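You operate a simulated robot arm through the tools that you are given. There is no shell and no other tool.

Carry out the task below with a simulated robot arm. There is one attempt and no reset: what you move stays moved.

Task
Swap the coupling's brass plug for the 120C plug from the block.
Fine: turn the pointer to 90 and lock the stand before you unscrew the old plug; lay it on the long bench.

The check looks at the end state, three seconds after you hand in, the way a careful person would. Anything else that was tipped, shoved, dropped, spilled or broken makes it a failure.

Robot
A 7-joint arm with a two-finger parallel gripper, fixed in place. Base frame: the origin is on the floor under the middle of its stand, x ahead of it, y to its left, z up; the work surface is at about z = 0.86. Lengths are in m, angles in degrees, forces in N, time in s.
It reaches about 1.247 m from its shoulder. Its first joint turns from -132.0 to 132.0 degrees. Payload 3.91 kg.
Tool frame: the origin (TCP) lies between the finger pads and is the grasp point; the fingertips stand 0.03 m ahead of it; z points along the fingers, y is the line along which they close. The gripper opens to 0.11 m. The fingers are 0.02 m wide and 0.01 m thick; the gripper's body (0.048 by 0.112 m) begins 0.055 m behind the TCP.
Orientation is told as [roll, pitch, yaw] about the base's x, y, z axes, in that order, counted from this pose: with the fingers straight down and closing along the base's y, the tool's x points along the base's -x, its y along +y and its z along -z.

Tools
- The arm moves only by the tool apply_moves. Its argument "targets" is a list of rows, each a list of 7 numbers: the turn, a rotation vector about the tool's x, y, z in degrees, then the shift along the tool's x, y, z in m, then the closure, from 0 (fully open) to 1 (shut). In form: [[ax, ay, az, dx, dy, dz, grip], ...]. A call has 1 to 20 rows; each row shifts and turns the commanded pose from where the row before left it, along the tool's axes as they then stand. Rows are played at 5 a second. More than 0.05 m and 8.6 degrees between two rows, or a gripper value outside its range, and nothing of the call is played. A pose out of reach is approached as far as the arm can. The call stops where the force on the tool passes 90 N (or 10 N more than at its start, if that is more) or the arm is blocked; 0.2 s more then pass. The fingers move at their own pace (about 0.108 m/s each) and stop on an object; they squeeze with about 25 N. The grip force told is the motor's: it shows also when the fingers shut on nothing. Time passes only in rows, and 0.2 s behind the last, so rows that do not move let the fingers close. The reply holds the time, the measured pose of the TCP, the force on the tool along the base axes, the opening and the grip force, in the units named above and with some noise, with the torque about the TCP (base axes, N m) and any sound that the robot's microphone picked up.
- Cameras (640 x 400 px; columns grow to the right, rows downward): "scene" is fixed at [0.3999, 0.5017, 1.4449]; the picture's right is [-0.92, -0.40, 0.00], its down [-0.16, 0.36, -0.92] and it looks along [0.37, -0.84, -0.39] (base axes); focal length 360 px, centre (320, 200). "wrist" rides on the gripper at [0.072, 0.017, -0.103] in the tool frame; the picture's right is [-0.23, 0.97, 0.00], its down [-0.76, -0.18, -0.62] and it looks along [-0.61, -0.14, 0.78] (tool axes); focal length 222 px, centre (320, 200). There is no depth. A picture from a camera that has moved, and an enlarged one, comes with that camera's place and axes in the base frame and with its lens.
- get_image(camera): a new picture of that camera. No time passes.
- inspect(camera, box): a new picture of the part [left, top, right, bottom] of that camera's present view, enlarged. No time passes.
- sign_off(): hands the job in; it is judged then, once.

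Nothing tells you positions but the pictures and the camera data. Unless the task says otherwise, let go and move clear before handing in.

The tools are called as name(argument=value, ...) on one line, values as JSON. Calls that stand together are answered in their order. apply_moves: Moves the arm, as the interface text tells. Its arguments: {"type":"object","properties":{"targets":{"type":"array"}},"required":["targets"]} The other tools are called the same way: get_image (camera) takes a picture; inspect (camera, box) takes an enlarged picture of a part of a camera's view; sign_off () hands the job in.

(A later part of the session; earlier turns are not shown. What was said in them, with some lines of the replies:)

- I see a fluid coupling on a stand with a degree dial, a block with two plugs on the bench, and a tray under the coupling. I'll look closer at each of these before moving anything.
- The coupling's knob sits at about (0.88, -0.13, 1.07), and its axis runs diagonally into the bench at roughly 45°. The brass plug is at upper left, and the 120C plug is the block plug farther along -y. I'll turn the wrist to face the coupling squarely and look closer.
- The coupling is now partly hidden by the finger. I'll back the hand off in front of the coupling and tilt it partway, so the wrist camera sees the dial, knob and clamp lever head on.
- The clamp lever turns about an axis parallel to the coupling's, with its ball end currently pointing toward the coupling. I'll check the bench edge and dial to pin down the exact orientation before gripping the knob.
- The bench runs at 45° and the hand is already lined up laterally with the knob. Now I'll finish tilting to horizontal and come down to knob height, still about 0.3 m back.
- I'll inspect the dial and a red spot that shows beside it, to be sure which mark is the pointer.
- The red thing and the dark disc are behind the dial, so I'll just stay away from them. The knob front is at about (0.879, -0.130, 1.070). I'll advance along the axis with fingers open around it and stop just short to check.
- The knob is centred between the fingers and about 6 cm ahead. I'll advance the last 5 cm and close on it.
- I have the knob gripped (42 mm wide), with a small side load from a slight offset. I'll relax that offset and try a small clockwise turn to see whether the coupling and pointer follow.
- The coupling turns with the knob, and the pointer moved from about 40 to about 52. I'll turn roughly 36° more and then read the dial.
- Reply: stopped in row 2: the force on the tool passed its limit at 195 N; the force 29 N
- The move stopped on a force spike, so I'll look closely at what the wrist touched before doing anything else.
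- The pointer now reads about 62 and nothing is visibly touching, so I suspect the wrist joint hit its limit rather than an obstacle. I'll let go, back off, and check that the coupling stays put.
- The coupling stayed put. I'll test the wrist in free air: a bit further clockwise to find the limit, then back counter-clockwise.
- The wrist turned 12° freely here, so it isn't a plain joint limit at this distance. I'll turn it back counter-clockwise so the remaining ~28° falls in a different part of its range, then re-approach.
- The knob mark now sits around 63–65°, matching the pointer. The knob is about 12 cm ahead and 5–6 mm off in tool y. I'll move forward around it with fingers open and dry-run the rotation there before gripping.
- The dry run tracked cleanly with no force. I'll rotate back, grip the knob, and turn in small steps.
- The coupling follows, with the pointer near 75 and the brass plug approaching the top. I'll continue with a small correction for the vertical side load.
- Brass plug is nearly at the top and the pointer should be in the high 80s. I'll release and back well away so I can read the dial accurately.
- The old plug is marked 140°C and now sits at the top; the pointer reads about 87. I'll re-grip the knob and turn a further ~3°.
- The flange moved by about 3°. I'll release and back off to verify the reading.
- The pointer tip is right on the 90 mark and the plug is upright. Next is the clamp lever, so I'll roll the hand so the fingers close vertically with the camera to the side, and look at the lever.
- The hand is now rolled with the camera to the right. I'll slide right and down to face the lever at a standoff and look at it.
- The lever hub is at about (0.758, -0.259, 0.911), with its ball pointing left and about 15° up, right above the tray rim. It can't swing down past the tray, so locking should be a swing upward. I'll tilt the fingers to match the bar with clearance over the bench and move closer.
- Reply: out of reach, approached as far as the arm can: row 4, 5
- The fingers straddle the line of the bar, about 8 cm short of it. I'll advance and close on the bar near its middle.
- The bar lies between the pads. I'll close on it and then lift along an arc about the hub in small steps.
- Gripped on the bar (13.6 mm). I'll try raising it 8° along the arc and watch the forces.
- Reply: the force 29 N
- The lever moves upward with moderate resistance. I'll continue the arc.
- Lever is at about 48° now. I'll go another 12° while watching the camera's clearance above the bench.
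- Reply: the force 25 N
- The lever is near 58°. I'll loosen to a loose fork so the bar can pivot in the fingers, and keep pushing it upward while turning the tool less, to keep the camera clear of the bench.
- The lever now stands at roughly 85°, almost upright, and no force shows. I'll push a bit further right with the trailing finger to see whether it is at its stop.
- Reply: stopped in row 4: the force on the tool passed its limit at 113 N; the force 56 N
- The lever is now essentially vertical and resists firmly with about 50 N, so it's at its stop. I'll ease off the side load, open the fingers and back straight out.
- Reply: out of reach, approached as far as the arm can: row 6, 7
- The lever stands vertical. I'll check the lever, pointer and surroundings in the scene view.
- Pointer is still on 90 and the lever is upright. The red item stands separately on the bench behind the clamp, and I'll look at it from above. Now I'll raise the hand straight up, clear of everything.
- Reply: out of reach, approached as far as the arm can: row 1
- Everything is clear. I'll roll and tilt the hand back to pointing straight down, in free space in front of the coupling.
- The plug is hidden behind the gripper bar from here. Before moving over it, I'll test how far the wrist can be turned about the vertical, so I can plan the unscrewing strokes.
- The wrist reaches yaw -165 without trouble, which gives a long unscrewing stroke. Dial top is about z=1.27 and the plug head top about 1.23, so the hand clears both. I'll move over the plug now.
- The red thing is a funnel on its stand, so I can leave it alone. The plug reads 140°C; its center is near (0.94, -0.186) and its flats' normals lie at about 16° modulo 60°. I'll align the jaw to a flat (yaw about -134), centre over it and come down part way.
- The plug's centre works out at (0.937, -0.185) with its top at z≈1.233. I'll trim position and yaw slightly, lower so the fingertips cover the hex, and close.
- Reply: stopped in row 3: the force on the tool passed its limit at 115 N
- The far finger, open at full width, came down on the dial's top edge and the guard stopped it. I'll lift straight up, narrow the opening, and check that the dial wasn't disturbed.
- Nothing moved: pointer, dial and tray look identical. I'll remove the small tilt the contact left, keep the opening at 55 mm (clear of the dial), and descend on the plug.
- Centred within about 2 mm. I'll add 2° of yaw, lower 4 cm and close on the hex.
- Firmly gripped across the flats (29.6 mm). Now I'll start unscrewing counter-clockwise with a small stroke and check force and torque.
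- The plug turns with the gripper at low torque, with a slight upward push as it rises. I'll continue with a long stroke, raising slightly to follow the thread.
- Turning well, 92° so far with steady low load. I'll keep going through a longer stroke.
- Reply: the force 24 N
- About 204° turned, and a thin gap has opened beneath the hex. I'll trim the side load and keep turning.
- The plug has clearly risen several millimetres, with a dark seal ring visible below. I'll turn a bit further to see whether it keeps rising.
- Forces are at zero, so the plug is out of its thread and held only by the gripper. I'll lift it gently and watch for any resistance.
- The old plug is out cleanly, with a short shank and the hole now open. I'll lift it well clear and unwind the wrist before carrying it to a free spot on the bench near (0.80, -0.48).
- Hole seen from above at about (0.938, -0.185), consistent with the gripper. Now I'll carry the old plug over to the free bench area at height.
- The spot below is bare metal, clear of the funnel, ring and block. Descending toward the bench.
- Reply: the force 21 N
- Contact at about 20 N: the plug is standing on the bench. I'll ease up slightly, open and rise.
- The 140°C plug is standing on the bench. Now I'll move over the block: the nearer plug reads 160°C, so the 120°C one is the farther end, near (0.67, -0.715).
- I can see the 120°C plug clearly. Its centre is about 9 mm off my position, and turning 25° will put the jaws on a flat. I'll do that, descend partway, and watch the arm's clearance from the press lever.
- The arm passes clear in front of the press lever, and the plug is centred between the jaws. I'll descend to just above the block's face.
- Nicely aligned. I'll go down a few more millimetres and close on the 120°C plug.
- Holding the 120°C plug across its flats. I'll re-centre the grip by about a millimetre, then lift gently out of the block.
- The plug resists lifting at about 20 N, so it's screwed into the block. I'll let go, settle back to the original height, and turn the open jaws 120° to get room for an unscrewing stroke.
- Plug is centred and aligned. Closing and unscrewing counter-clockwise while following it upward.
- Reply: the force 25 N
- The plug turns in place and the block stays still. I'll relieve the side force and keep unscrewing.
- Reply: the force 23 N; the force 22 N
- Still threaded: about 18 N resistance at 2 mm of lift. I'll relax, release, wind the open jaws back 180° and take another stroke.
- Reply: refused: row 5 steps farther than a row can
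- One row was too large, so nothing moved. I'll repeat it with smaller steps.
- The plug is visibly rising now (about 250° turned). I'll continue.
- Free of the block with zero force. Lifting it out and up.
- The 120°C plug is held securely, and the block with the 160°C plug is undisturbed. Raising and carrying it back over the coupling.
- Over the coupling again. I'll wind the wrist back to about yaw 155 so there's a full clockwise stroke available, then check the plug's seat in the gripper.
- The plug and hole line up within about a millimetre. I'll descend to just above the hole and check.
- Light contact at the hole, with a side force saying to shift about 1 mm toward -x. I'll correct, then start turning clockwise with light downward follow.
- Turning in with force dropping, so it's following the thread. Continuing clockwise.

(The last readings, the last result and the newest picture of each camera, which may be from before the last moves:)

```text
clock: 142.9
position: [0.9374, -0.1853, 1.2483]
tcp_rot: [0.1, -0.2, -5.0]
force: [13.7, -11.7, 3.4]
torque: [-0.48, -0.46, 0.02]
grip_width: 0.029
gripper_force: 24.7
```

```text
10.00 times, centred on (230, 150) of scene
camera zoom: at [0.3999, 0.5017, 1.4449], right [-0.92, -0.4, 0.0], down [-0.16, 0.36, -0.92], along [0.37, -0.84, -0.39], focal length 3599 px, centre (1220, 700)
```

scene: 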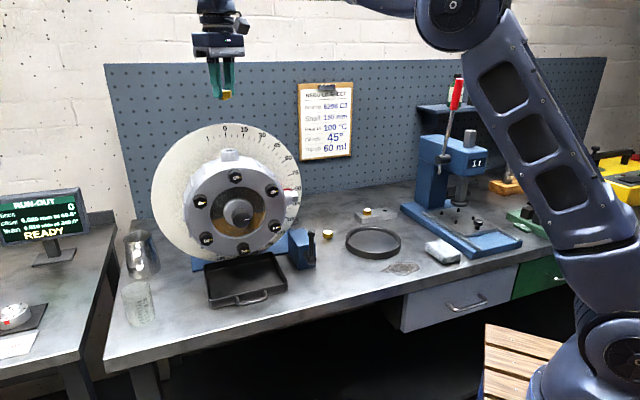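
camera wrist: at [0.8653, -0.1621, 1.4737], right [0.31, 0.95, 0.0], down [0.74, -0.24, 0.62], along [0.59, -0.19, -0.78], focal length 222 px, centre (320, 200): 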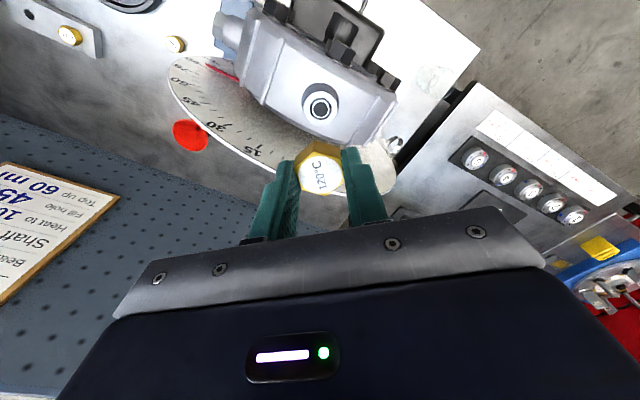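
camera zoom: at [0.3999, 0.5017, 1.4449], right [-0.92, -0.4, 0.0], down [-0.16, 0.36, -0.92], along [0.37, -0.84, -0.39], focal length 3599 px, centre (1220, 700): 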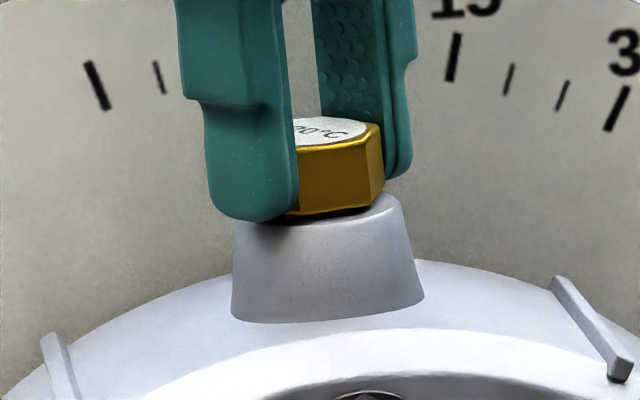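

About 160° in and the hex is close to its seat. The fingertips are nearing the boss, so I'll re-grip 2 mm higher and re-centre before the last part.

apply_moves(targets=[[0, 0, 0, 0, 0, 0, 0.68], [0, 0, 0, 0, 0, 0, 0.66], [0, 0, 0, -0.0008, -0.0006, -0.002, 0.66], [0, 0, 0, 0, 0, 0, 0.66], [0, 0, 0, 0, 0, 0, 0.8], [0, 0, 0, 0, 0, 0, 1], [0, 0, 0, 0, 0, 0, 1], [0, 0, 0, 0, 0, 0, 1]])

inspect(camera="wrist", box=[240, 100, 400, 230])

inspect(camera="scene", box=[205, 130, 255, 170])

```text
clock: 144.7
position: [0.9374, -0.1856, 1.2515]
tcp_rot: [0.0, -0.2, -4.9]
force: [-2.9, 3.4, -0.2]
torque: [-0.01, 0.06, 0.03]
grip_width: 0.0293
gripper_force: 25.1
```

```text
3.08 times, centred on (320, 165) of wrist
camera zoom: at [0.8664, -0.1623, 1.3542], right [0.31, 0.95, 0.0], down [0.74, -0.24, 0.62], along [0.59, -0.19, -0.78], focal length 684 px, centre (320, 308)
```

zoom: 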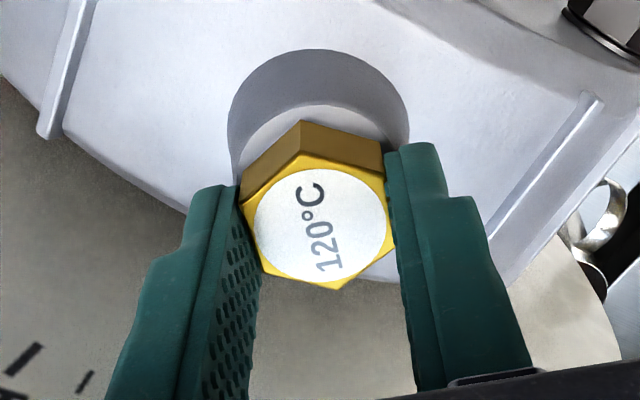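

```text
10.00 times, centred on (230, 150) of scene
camera zoom: at [0.3999, 0.5017, 1.4449], right [-0.92, -0.4, 0.0], down [-0.16, 0.36, -0.92], along [0.37, -0.84, -0.39], focal length 3599 px, centre (1220, 700)
```

zoom: 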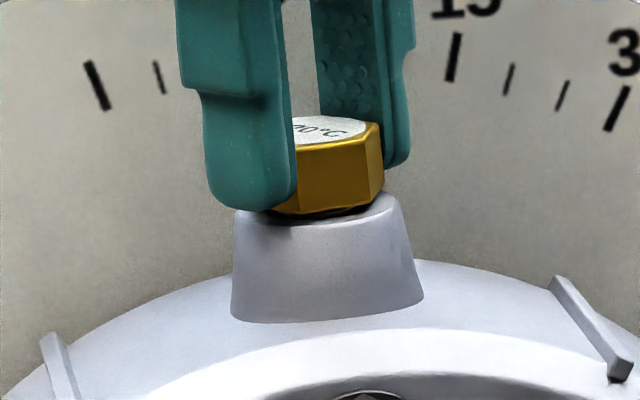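

Re-gripped with near-zero side load. Continuing clockwise.

apply_moves(targets=[[0, 0, 8, 0, 0, 0.0001, 1], [0, 0, 8, 0, 0, 0.0001, 1], [0, 0, 8, 0, 0, 0.0001, 1], [0, 0, 8, 0, 0, 0.0001, 1], [0, 0, 8, 0, 0, 0.0001, 1], [0, 0, 8, 0, 0, 0.0001, 1], [0, 0, 8, 0, 0, 0.0001, 1], [0, 0, 8, 0, 0, 0.0001, 1], [0, 0, 0, 0, 0, 0, 1]])

inspect(camera="scene", box=[205, 130, 255, 170])

```text
clock: 146.7
position: [0.9368, -0.1851, 1.2504]
tcp_rot: [0.0, 0.0, -69.0]
force: [-4.7, 2.0, 1.6]
torque: [-0.27, 0.11, -0.01]
grip_width: 0.0292
gripper_force: 25.1
```

```text
10.00 times, centred on (230, 150) of scene
camera zoom: at [0.3999, 0.5017, 1.4449], right [-0.92, -0.4, 0.0], down [-0.16, 0.36, -0.92], along [0.37, -0.84, -0.39], focal length 3599 px, centre (1220, 700)
```

zoom: 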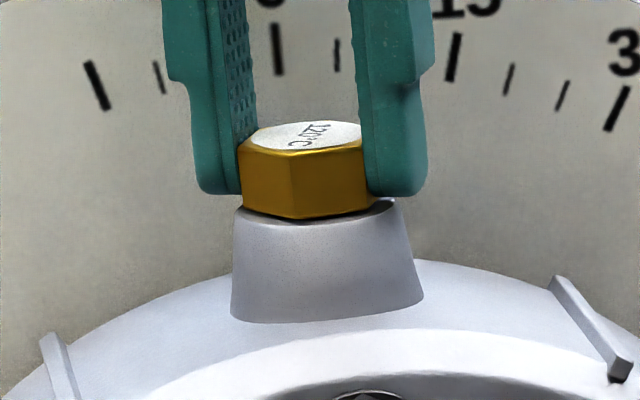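

apply_moves(targets=[[0, 0, 8, 0, 0, 0.0001, 1], [0, 0, 8, 0, 0, 0.0001, 1], [0, 0, 8, 0, 0, 0.0001, 1], [0, 0, 8, 0, 0, 0.0001, 1], [0, 0, 8, 0, 0, 0.0001, 1], [0, 0, 0, 0, 0, 0, 1]])

inspect(camera="scene", box=[205, 130, 255, 170])

inspect(camera="wrist", box=[240, 100, 400, 230])

```text
clock: 148.1
position: [0.9382, -0.1841, 1.249]
tcp_rot: [-0.1, -0.1, -108.9]
force: [-6.6, -0.5, -5.3]
torque: [-0.24, 0.29, 0.01]
grip_width: 0.0292
gripper_force: 25.3
```

```text
10.00 times, centred on (230, 150) of scene
camera zoom: at [0.3999, 0.5017, 1.4449], right [-0.92, -0.4, 0.0], down [-0.16, 0.36, -0.92], along [0.37, -0.84, -0.39], focal length 3599 px, centre (1220, 700)
```

zoom: 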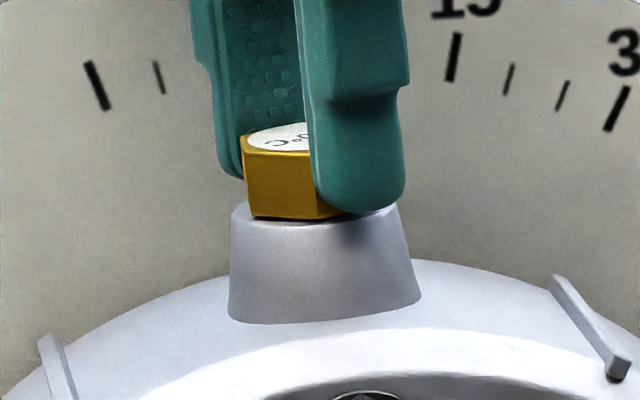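

```text
3.08 times, centred on (320, 165) of wrist
camera zoom: at [0.977, -0.1221, 1.3529], right [0.85, -0.53, 0.0], down [-0.42, -0.66, 0.62], along [-0.33, -0.53, -0.78], focal length 684 px, centre (320, 308)
```

zoom: 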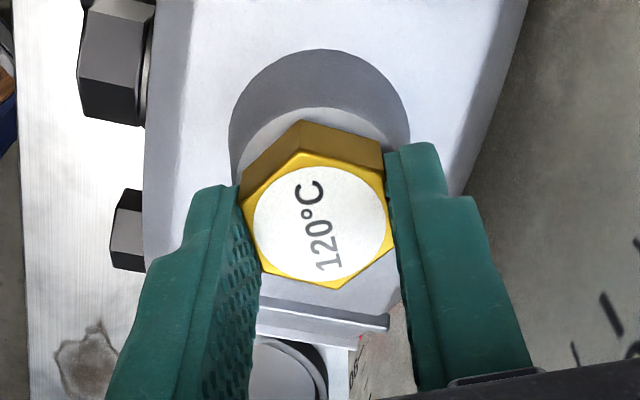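

The hex looks almost seated at about 264°. I'll go on in smaller groups and watch for the torque to rise.

apply_moves(targets=[[0, 0, 6, 0, 0, 0.0002, 1], [0, 0, 6, 0, 0, 0.0001, 1], [0, 0, 6, 0, 0, 0.0001, 1], [0, 0, 0, 0, 0, 0, 1]])

inspect(camera="wrist", box=[240, 100, 400, 230])

```text
clock: 149.1
position: [0.9381, -0.1853, 1.249]
tcp_rot: [0.1, 0.1, -126.9]
force: [-12.9, 1.9, -3.2]
torque: [0.04, 0.53, 0.38]
grip_width: 0.0316
gripper_force: 25.0
```

```text
3.08 times, centred on (320, 165) of wrist
camera zoom: at [0.9944, -0.1374, 1.3531], right [0.64, -0.77, 0.0], down [-0.6, -0.5, 0.62], along [-0.48, -0.4, -0.78], focal length 684 px, centre (320, 308)
```

zoom: 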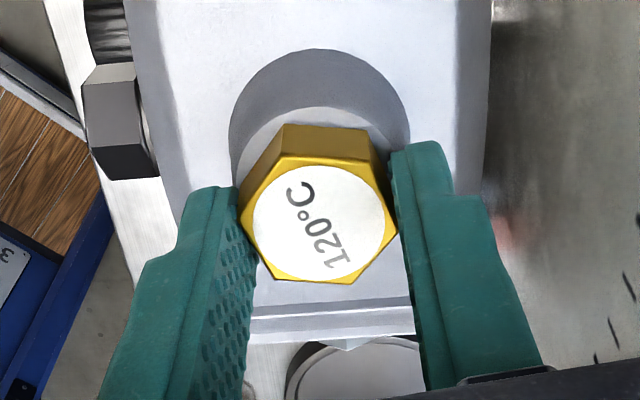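

The hex stopped following, the jaws started riding up on the corners, and torque rose to about 0.4 N·m, so the plug is seated tight. I'll re-align on the flats and do one last check of tightness.

apply_moves(targets=[[0, 0, 0, 0, 0, 0, 0.66], [0, 0, -7, 0.0003, -0.0003, 0, 0.6], [0, 0, -7.5, 0, 0, 0, 0.6], [0, 0, 0, 0, 0, 0, 0.8], [0, 0, 0, 0, 0, 0, 1], [0, 0, 0, 0, 0, 0, 1], [0, 0, 0, 0, 0, 0, 1]])

inspect(camera="wrist", box=[240, 100, 400, 230])

```text
clock: 150.7
position: [0.9386, -0.1845, 1.2488]
tcp_rot: [0.0, 0.1, -112.5]
force: [-13.5, 2.8, 0.1]
torque: [0.02, 0.44, 0.0]
grip_width: 0.0294
gripper_force: 25.0
```

```text
3.08 times, centred on (320, 165) of wrist
camera zoom: at [0.9807, -0.1246, 1.3528], right [0.81, -0.58, 0.0], down [-0.45, -0.64, 0.62], along [-0.36, -0.51, -0.78], focal length 684 px, centre (320, 308)
```

zoom: 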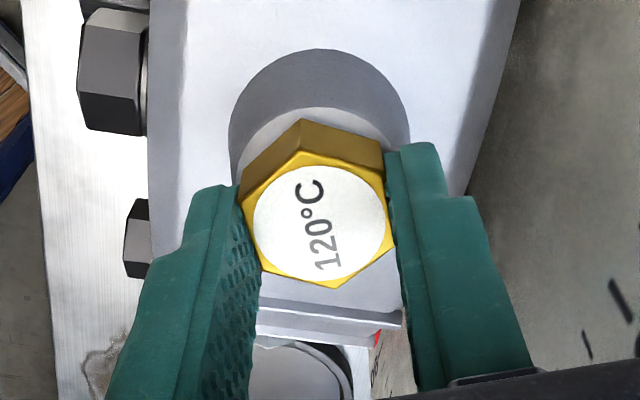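

apply_moves(targets=[[0, 0, 0, -0.0002, -0.0009, 0, 1], [0, 0, 3, 0, 0, 0, 1], [0, 0, 3, 0, 0, 0, 1], [0, 0, 0, 0, 0, 0, 1], [0, 0, 0, 0, 0, 0, 1]])

inspect(camera="wrist", box=[240, 100, 400, 230])

inspect(camera="scene", box=[205, 130, 255, 170])

```text
clock: 151.9
position: [0.9379, -0.1855, 1.2497]
tcp_rot: [0.2, 0.1, -118.4]
force: [5.2, -1.5, 5.0]
torque: [0.3, -0.23, 0.43]
grip_width: 0.0299
gripper_force: 24.9
```

```text
3.08 times, centred on (320, 165) of wrist
camera zoom: at [0.9864, -0.1291, 1.3524], right [0.75, -0.66, 0.0], down [-0.52, -0.59, 0.62], along [-0.41, -0.47, -0.78], focal length 684 px, centre (320, 308)
```

zoom: 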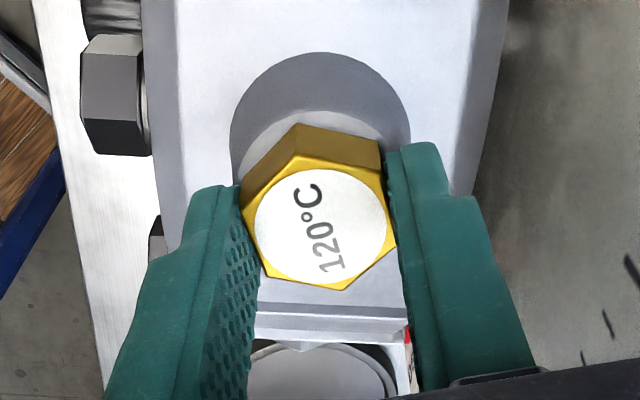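

```text
10.00 times, centred on (230, 150) of scene
camera zoom: at [0.3999, 0.5017, 1.4449], right [-0.92, -0.4, 0.0], down [-0.16, 0.36, -0.92], along [0.37, -0.84, -0.39], focal length 3599 px, centre (1220, 700)
```

zoom: 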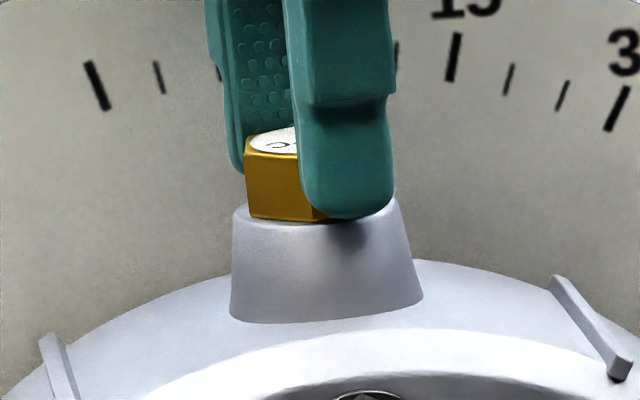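

Torque goes straight to 0.43 N·m with no further travel: the 120°C plug is tight. I'll ease off, open just enough, and lift clear.

apply_moves(targets=[[0, 0, -3, 0, 0, 0, 0.9], [0, 0, 0, 0, 0, 0, 0.62], [0, 0, 0, 0, 0, 0, 0.55], [0, 0, 0, 0, 0, 0, 0.55], [0, 0, 0, 0, 0, -0.02, 0.55], [0, 0, 0, 0, 0, -0.03, 0.55], [0, 0, 0, 0, 0, -0.04, 0.55], [0, 0, 0, 0, 0, -0.04, 0.55], [0, 0, 0, 0, 0, 0, 0.55]])

get_image(camera="wrist")

inspect(camera="scene", box=[140, 110, 330, 310])

inspect(camera="scene", box=[236, 160, 300, 200])

inspect(camera="scene", box=[205, 130, 255, 170])

```text
clock: 153.9
position: [0.9354, -0.1845, 1.3804]
tcp_rot: [0.0, 0.0, -115.4]
force: [-0.2, -0.3, -0.4]
torque: [0.02, 0.03, 0.0]
grip_width: 0.0492
gripper_force: 0.1
```

```text
taken
camera wrist: at [0.9818, -0.1259, 1.4838], right [0.78, -0.62, 0.0], down [-0.49, -0.61, 0.62], along [-0.39, -0.49, -0.78], focal length 222 px, centre (320, 200)
```

wrist: 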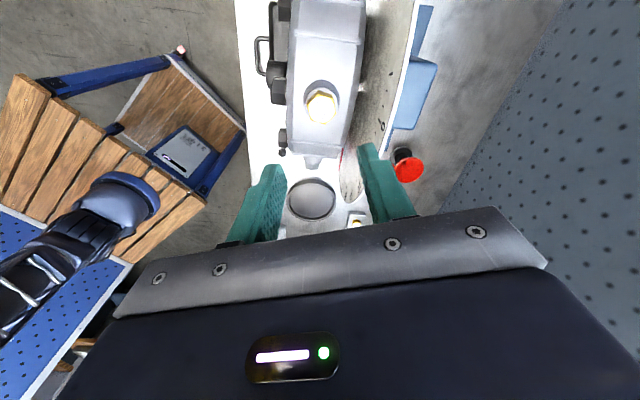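

```text
2.00 times, centred on (235, 210) of scene
camera zoom: at [0.3999, 0.5017, 1.4449], right [-0.92, -0.4, 0.0], down [-0.16, 0.36, -0.92], along [0.37, -0.84, -0.39], focal length 720 px, centre (490, 180)
```

zoom: 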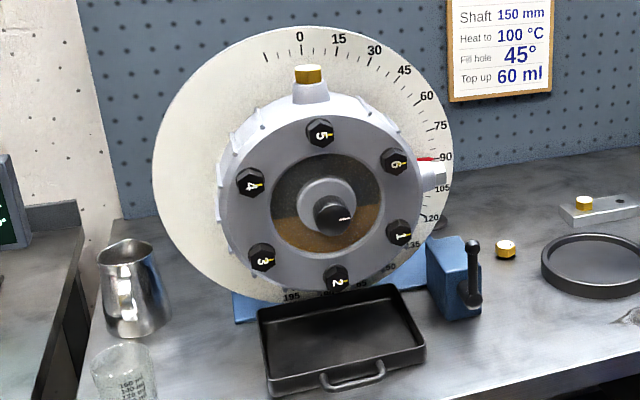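

```text
10.00 times, centred on (268, 180) of scene
camera zoom: at [0.3999, 0.5017, 1.4449], right [-0.92, -0.4, 0.0], down [-0.16, 0.36, -0.92], along [0.37, -0.84, -0.39], focal length 3599 px, centre (840, 400)
```

zoom: 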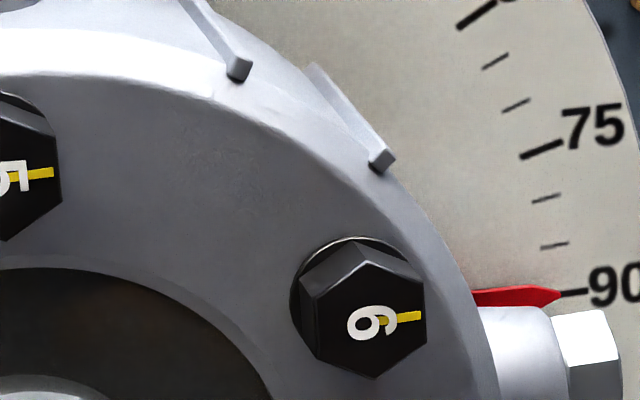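

```text
10.00 times, centred on (230, 150) of scene
camera zoom: at [0.3999, 0.5017, 1.4449], right [-0.92, -0.4, 0.0], down [-0.16, 0.36, -0.92], along [0.37, -0.84, -0.39], focal length 3599 px, centre (1220, 700)
```

zoom: 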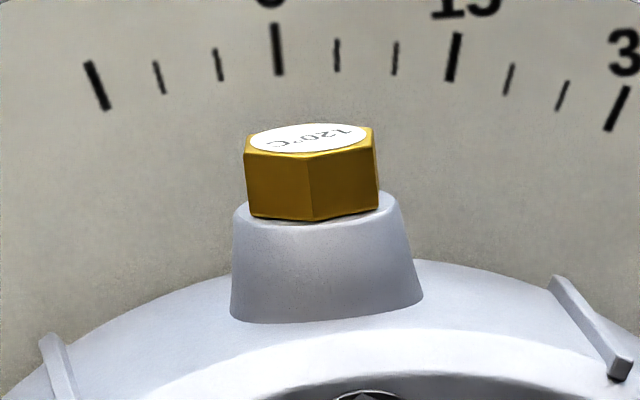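

Pointer still at 90, lever upright, and the new plug sits on its boss. I'll compare its seating with the old plug's view and check the rest of the bench.

inspect(camera="scene", box=[200, 115, 280, 165])

inspect(camera="scene", box=[280, 190, 440, 280])

inspect(camera="scene", box=[90, 210, 190, 340])

inspect(camera="wrist", box=[230, 60, 440, 240])

```text
8.00 times, centred on (240, 140) of scene
camera zoom: at [0.3999, 0.5017, 1.4449], right [-0.92, -0.4, 0.0], down [-0.16, 0.36, -0.92], along [0.37, -0.84, -0.39], focal length 2880 px, centre (960, 680)
```

zoom: 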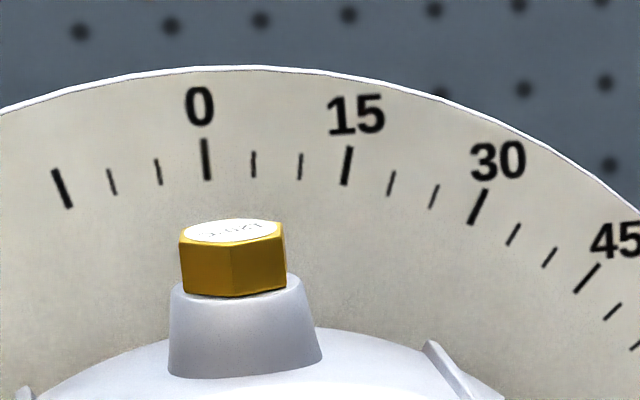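

```text
4.00 times, centred on (360, 235) of scene
camera zoom: at [0.3999, 0.5017, 1.4449], right [-0.92, -0.4, 0.0], down [-0.16, 0.36, -0.92], along [0.37, -0.84, -0.39], focal length 1440 px, centre (160, 60)
```

zoom: 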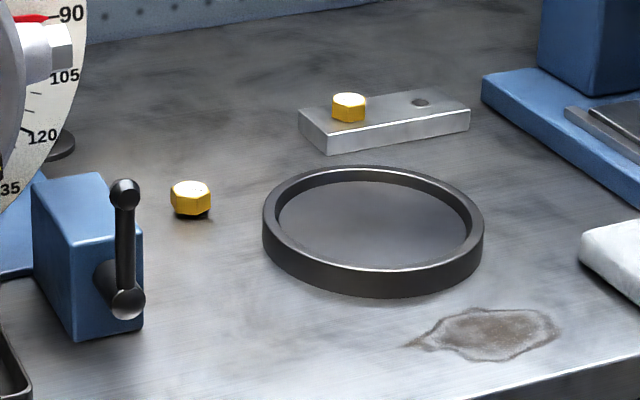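

```text
3.08 times, centred on (140, 275) of scene
camera zoom: at [0.3999, 0.5017, 1.4449], right [-0.92, -0.4, 0.0], down [-0.16, 0.36, -0.92], along [0.37, -0.84, -0.39], focal length 1108 px, centre (874, -31)
```

zoom: 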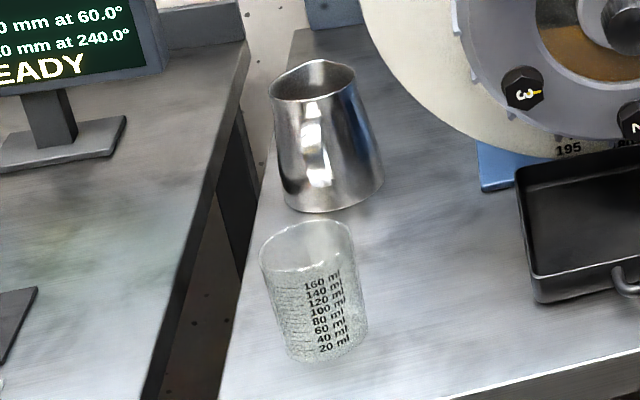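

```text
2.22 times, centred on (335, 150) of wrist
camera zoom: at [0.9818, -0.1259, 1.4838], right [0.78, -0.62, 0.0], down [-0.49, -0.61, 0.62], along [-0.39, -0.49, -0.78], focal length 494 px, centre (287, 311)
```

zoom: 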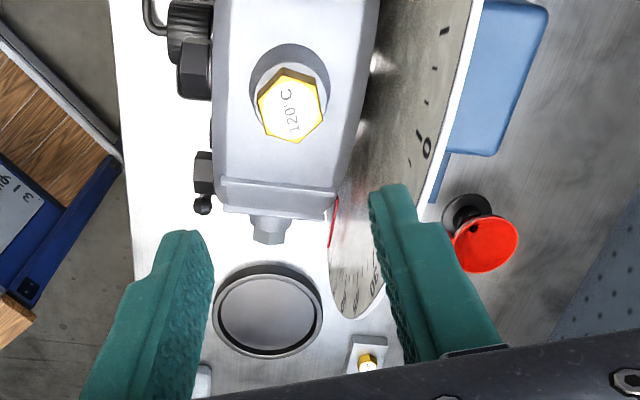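

The new plug sits at exactly the old one's height. The 140°C plug stands on the long bench, and the block, jug, glass, tray and funnel are all undisturbed. I'll back the hand away and let things settle before handing in.

apply_moves(targets=[[0, 0, 0, -0.0172, -0.0361, -0.01, 0.55], [0, 0, 0, -0.0172, -0.0361, -0.01, 0.55], [0, 0, 0, -0.0172, -0.0361, -0.01, 0.55], [0, 0, 0, -0.0172, -0.0361, -0.01, 0.3], [0, 0, 0, -0.0172, -0.0361, -0.01, 0], [0, 0, 0, 0, 0, 0, 0], [0, 0, 0, 0, 0, 0, 0]])

get_image(camera="scene")

inspect(camera="scene", box=[280, 215, 340, 280])

```text
clock: 155.5
position: [0.7369, -0.1857, 1.4302]
tcp_rot: [0.0, 0.0, -115.5]
force: [0.8, -0.1, 0.5]
torque: [0.01, -0.04, -0.01]
grip_width: 0.1099
gripper_force: 0.0
```

```text
taken
```

scene: 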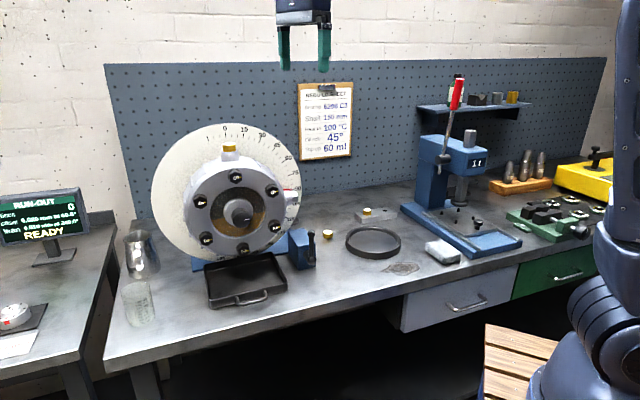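

```text
6.15 times, centred on (310, 248) of scene
camera zoom: at [0.3999, 0.5017, 1.4449], right [-0.92, -0.4, 0.0], down [-0.16, 0.36, -0.92], along [0.37, -0.84, -0.39], focal length 2215 px, centre (382, -92)
```

zoom: 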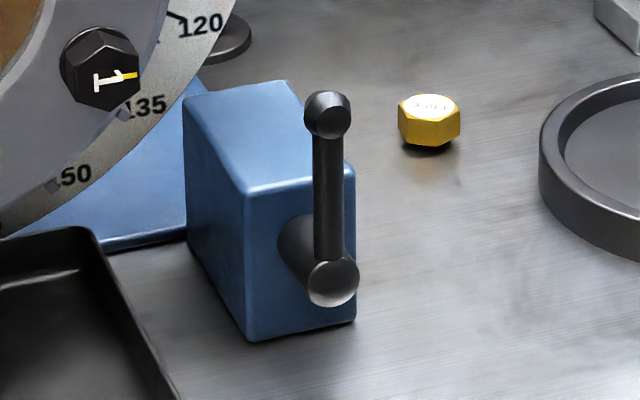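

The job looks complete: pointer on 90, clamp lever up at its stop, 120°C plug seated tight, old 140°C plug standing on the long bench. Nothing else was disturbed and the arm is clear, so I'm handing in.

sign_off()

```text
The job is handed in.
```

The 120°C plug is now screwed tight into the coupling, and the old brass plug (marked 140°C) is standing on the long bench.

- **Pointer and lock:** I turned the pointer to 90 before unscrewing, and it still read 90 at the end. The stand's clamp lever is swung fully up to its stop. I took that as locked because nothing on the lever marks which way is locked; the coupling also stayed put while I worked on the plug.
- **New plug:** It sits at the same height on the coupling as the old one did, and it would not turn any further.
- **Contacts along the way:** Turning the knob, one move hit the force limit and stopped; I found no cause, and nothing looked disturbed. Later, an open finger came down on the top edge of the dial and stopped there. The pointer, dial and tray looked unchanged afterwards.
- **Everything else:** The block with the 160°C plug, the tray, jug, glass and funnel looked undisturbed. The arm let go and moved clear before I handed in.
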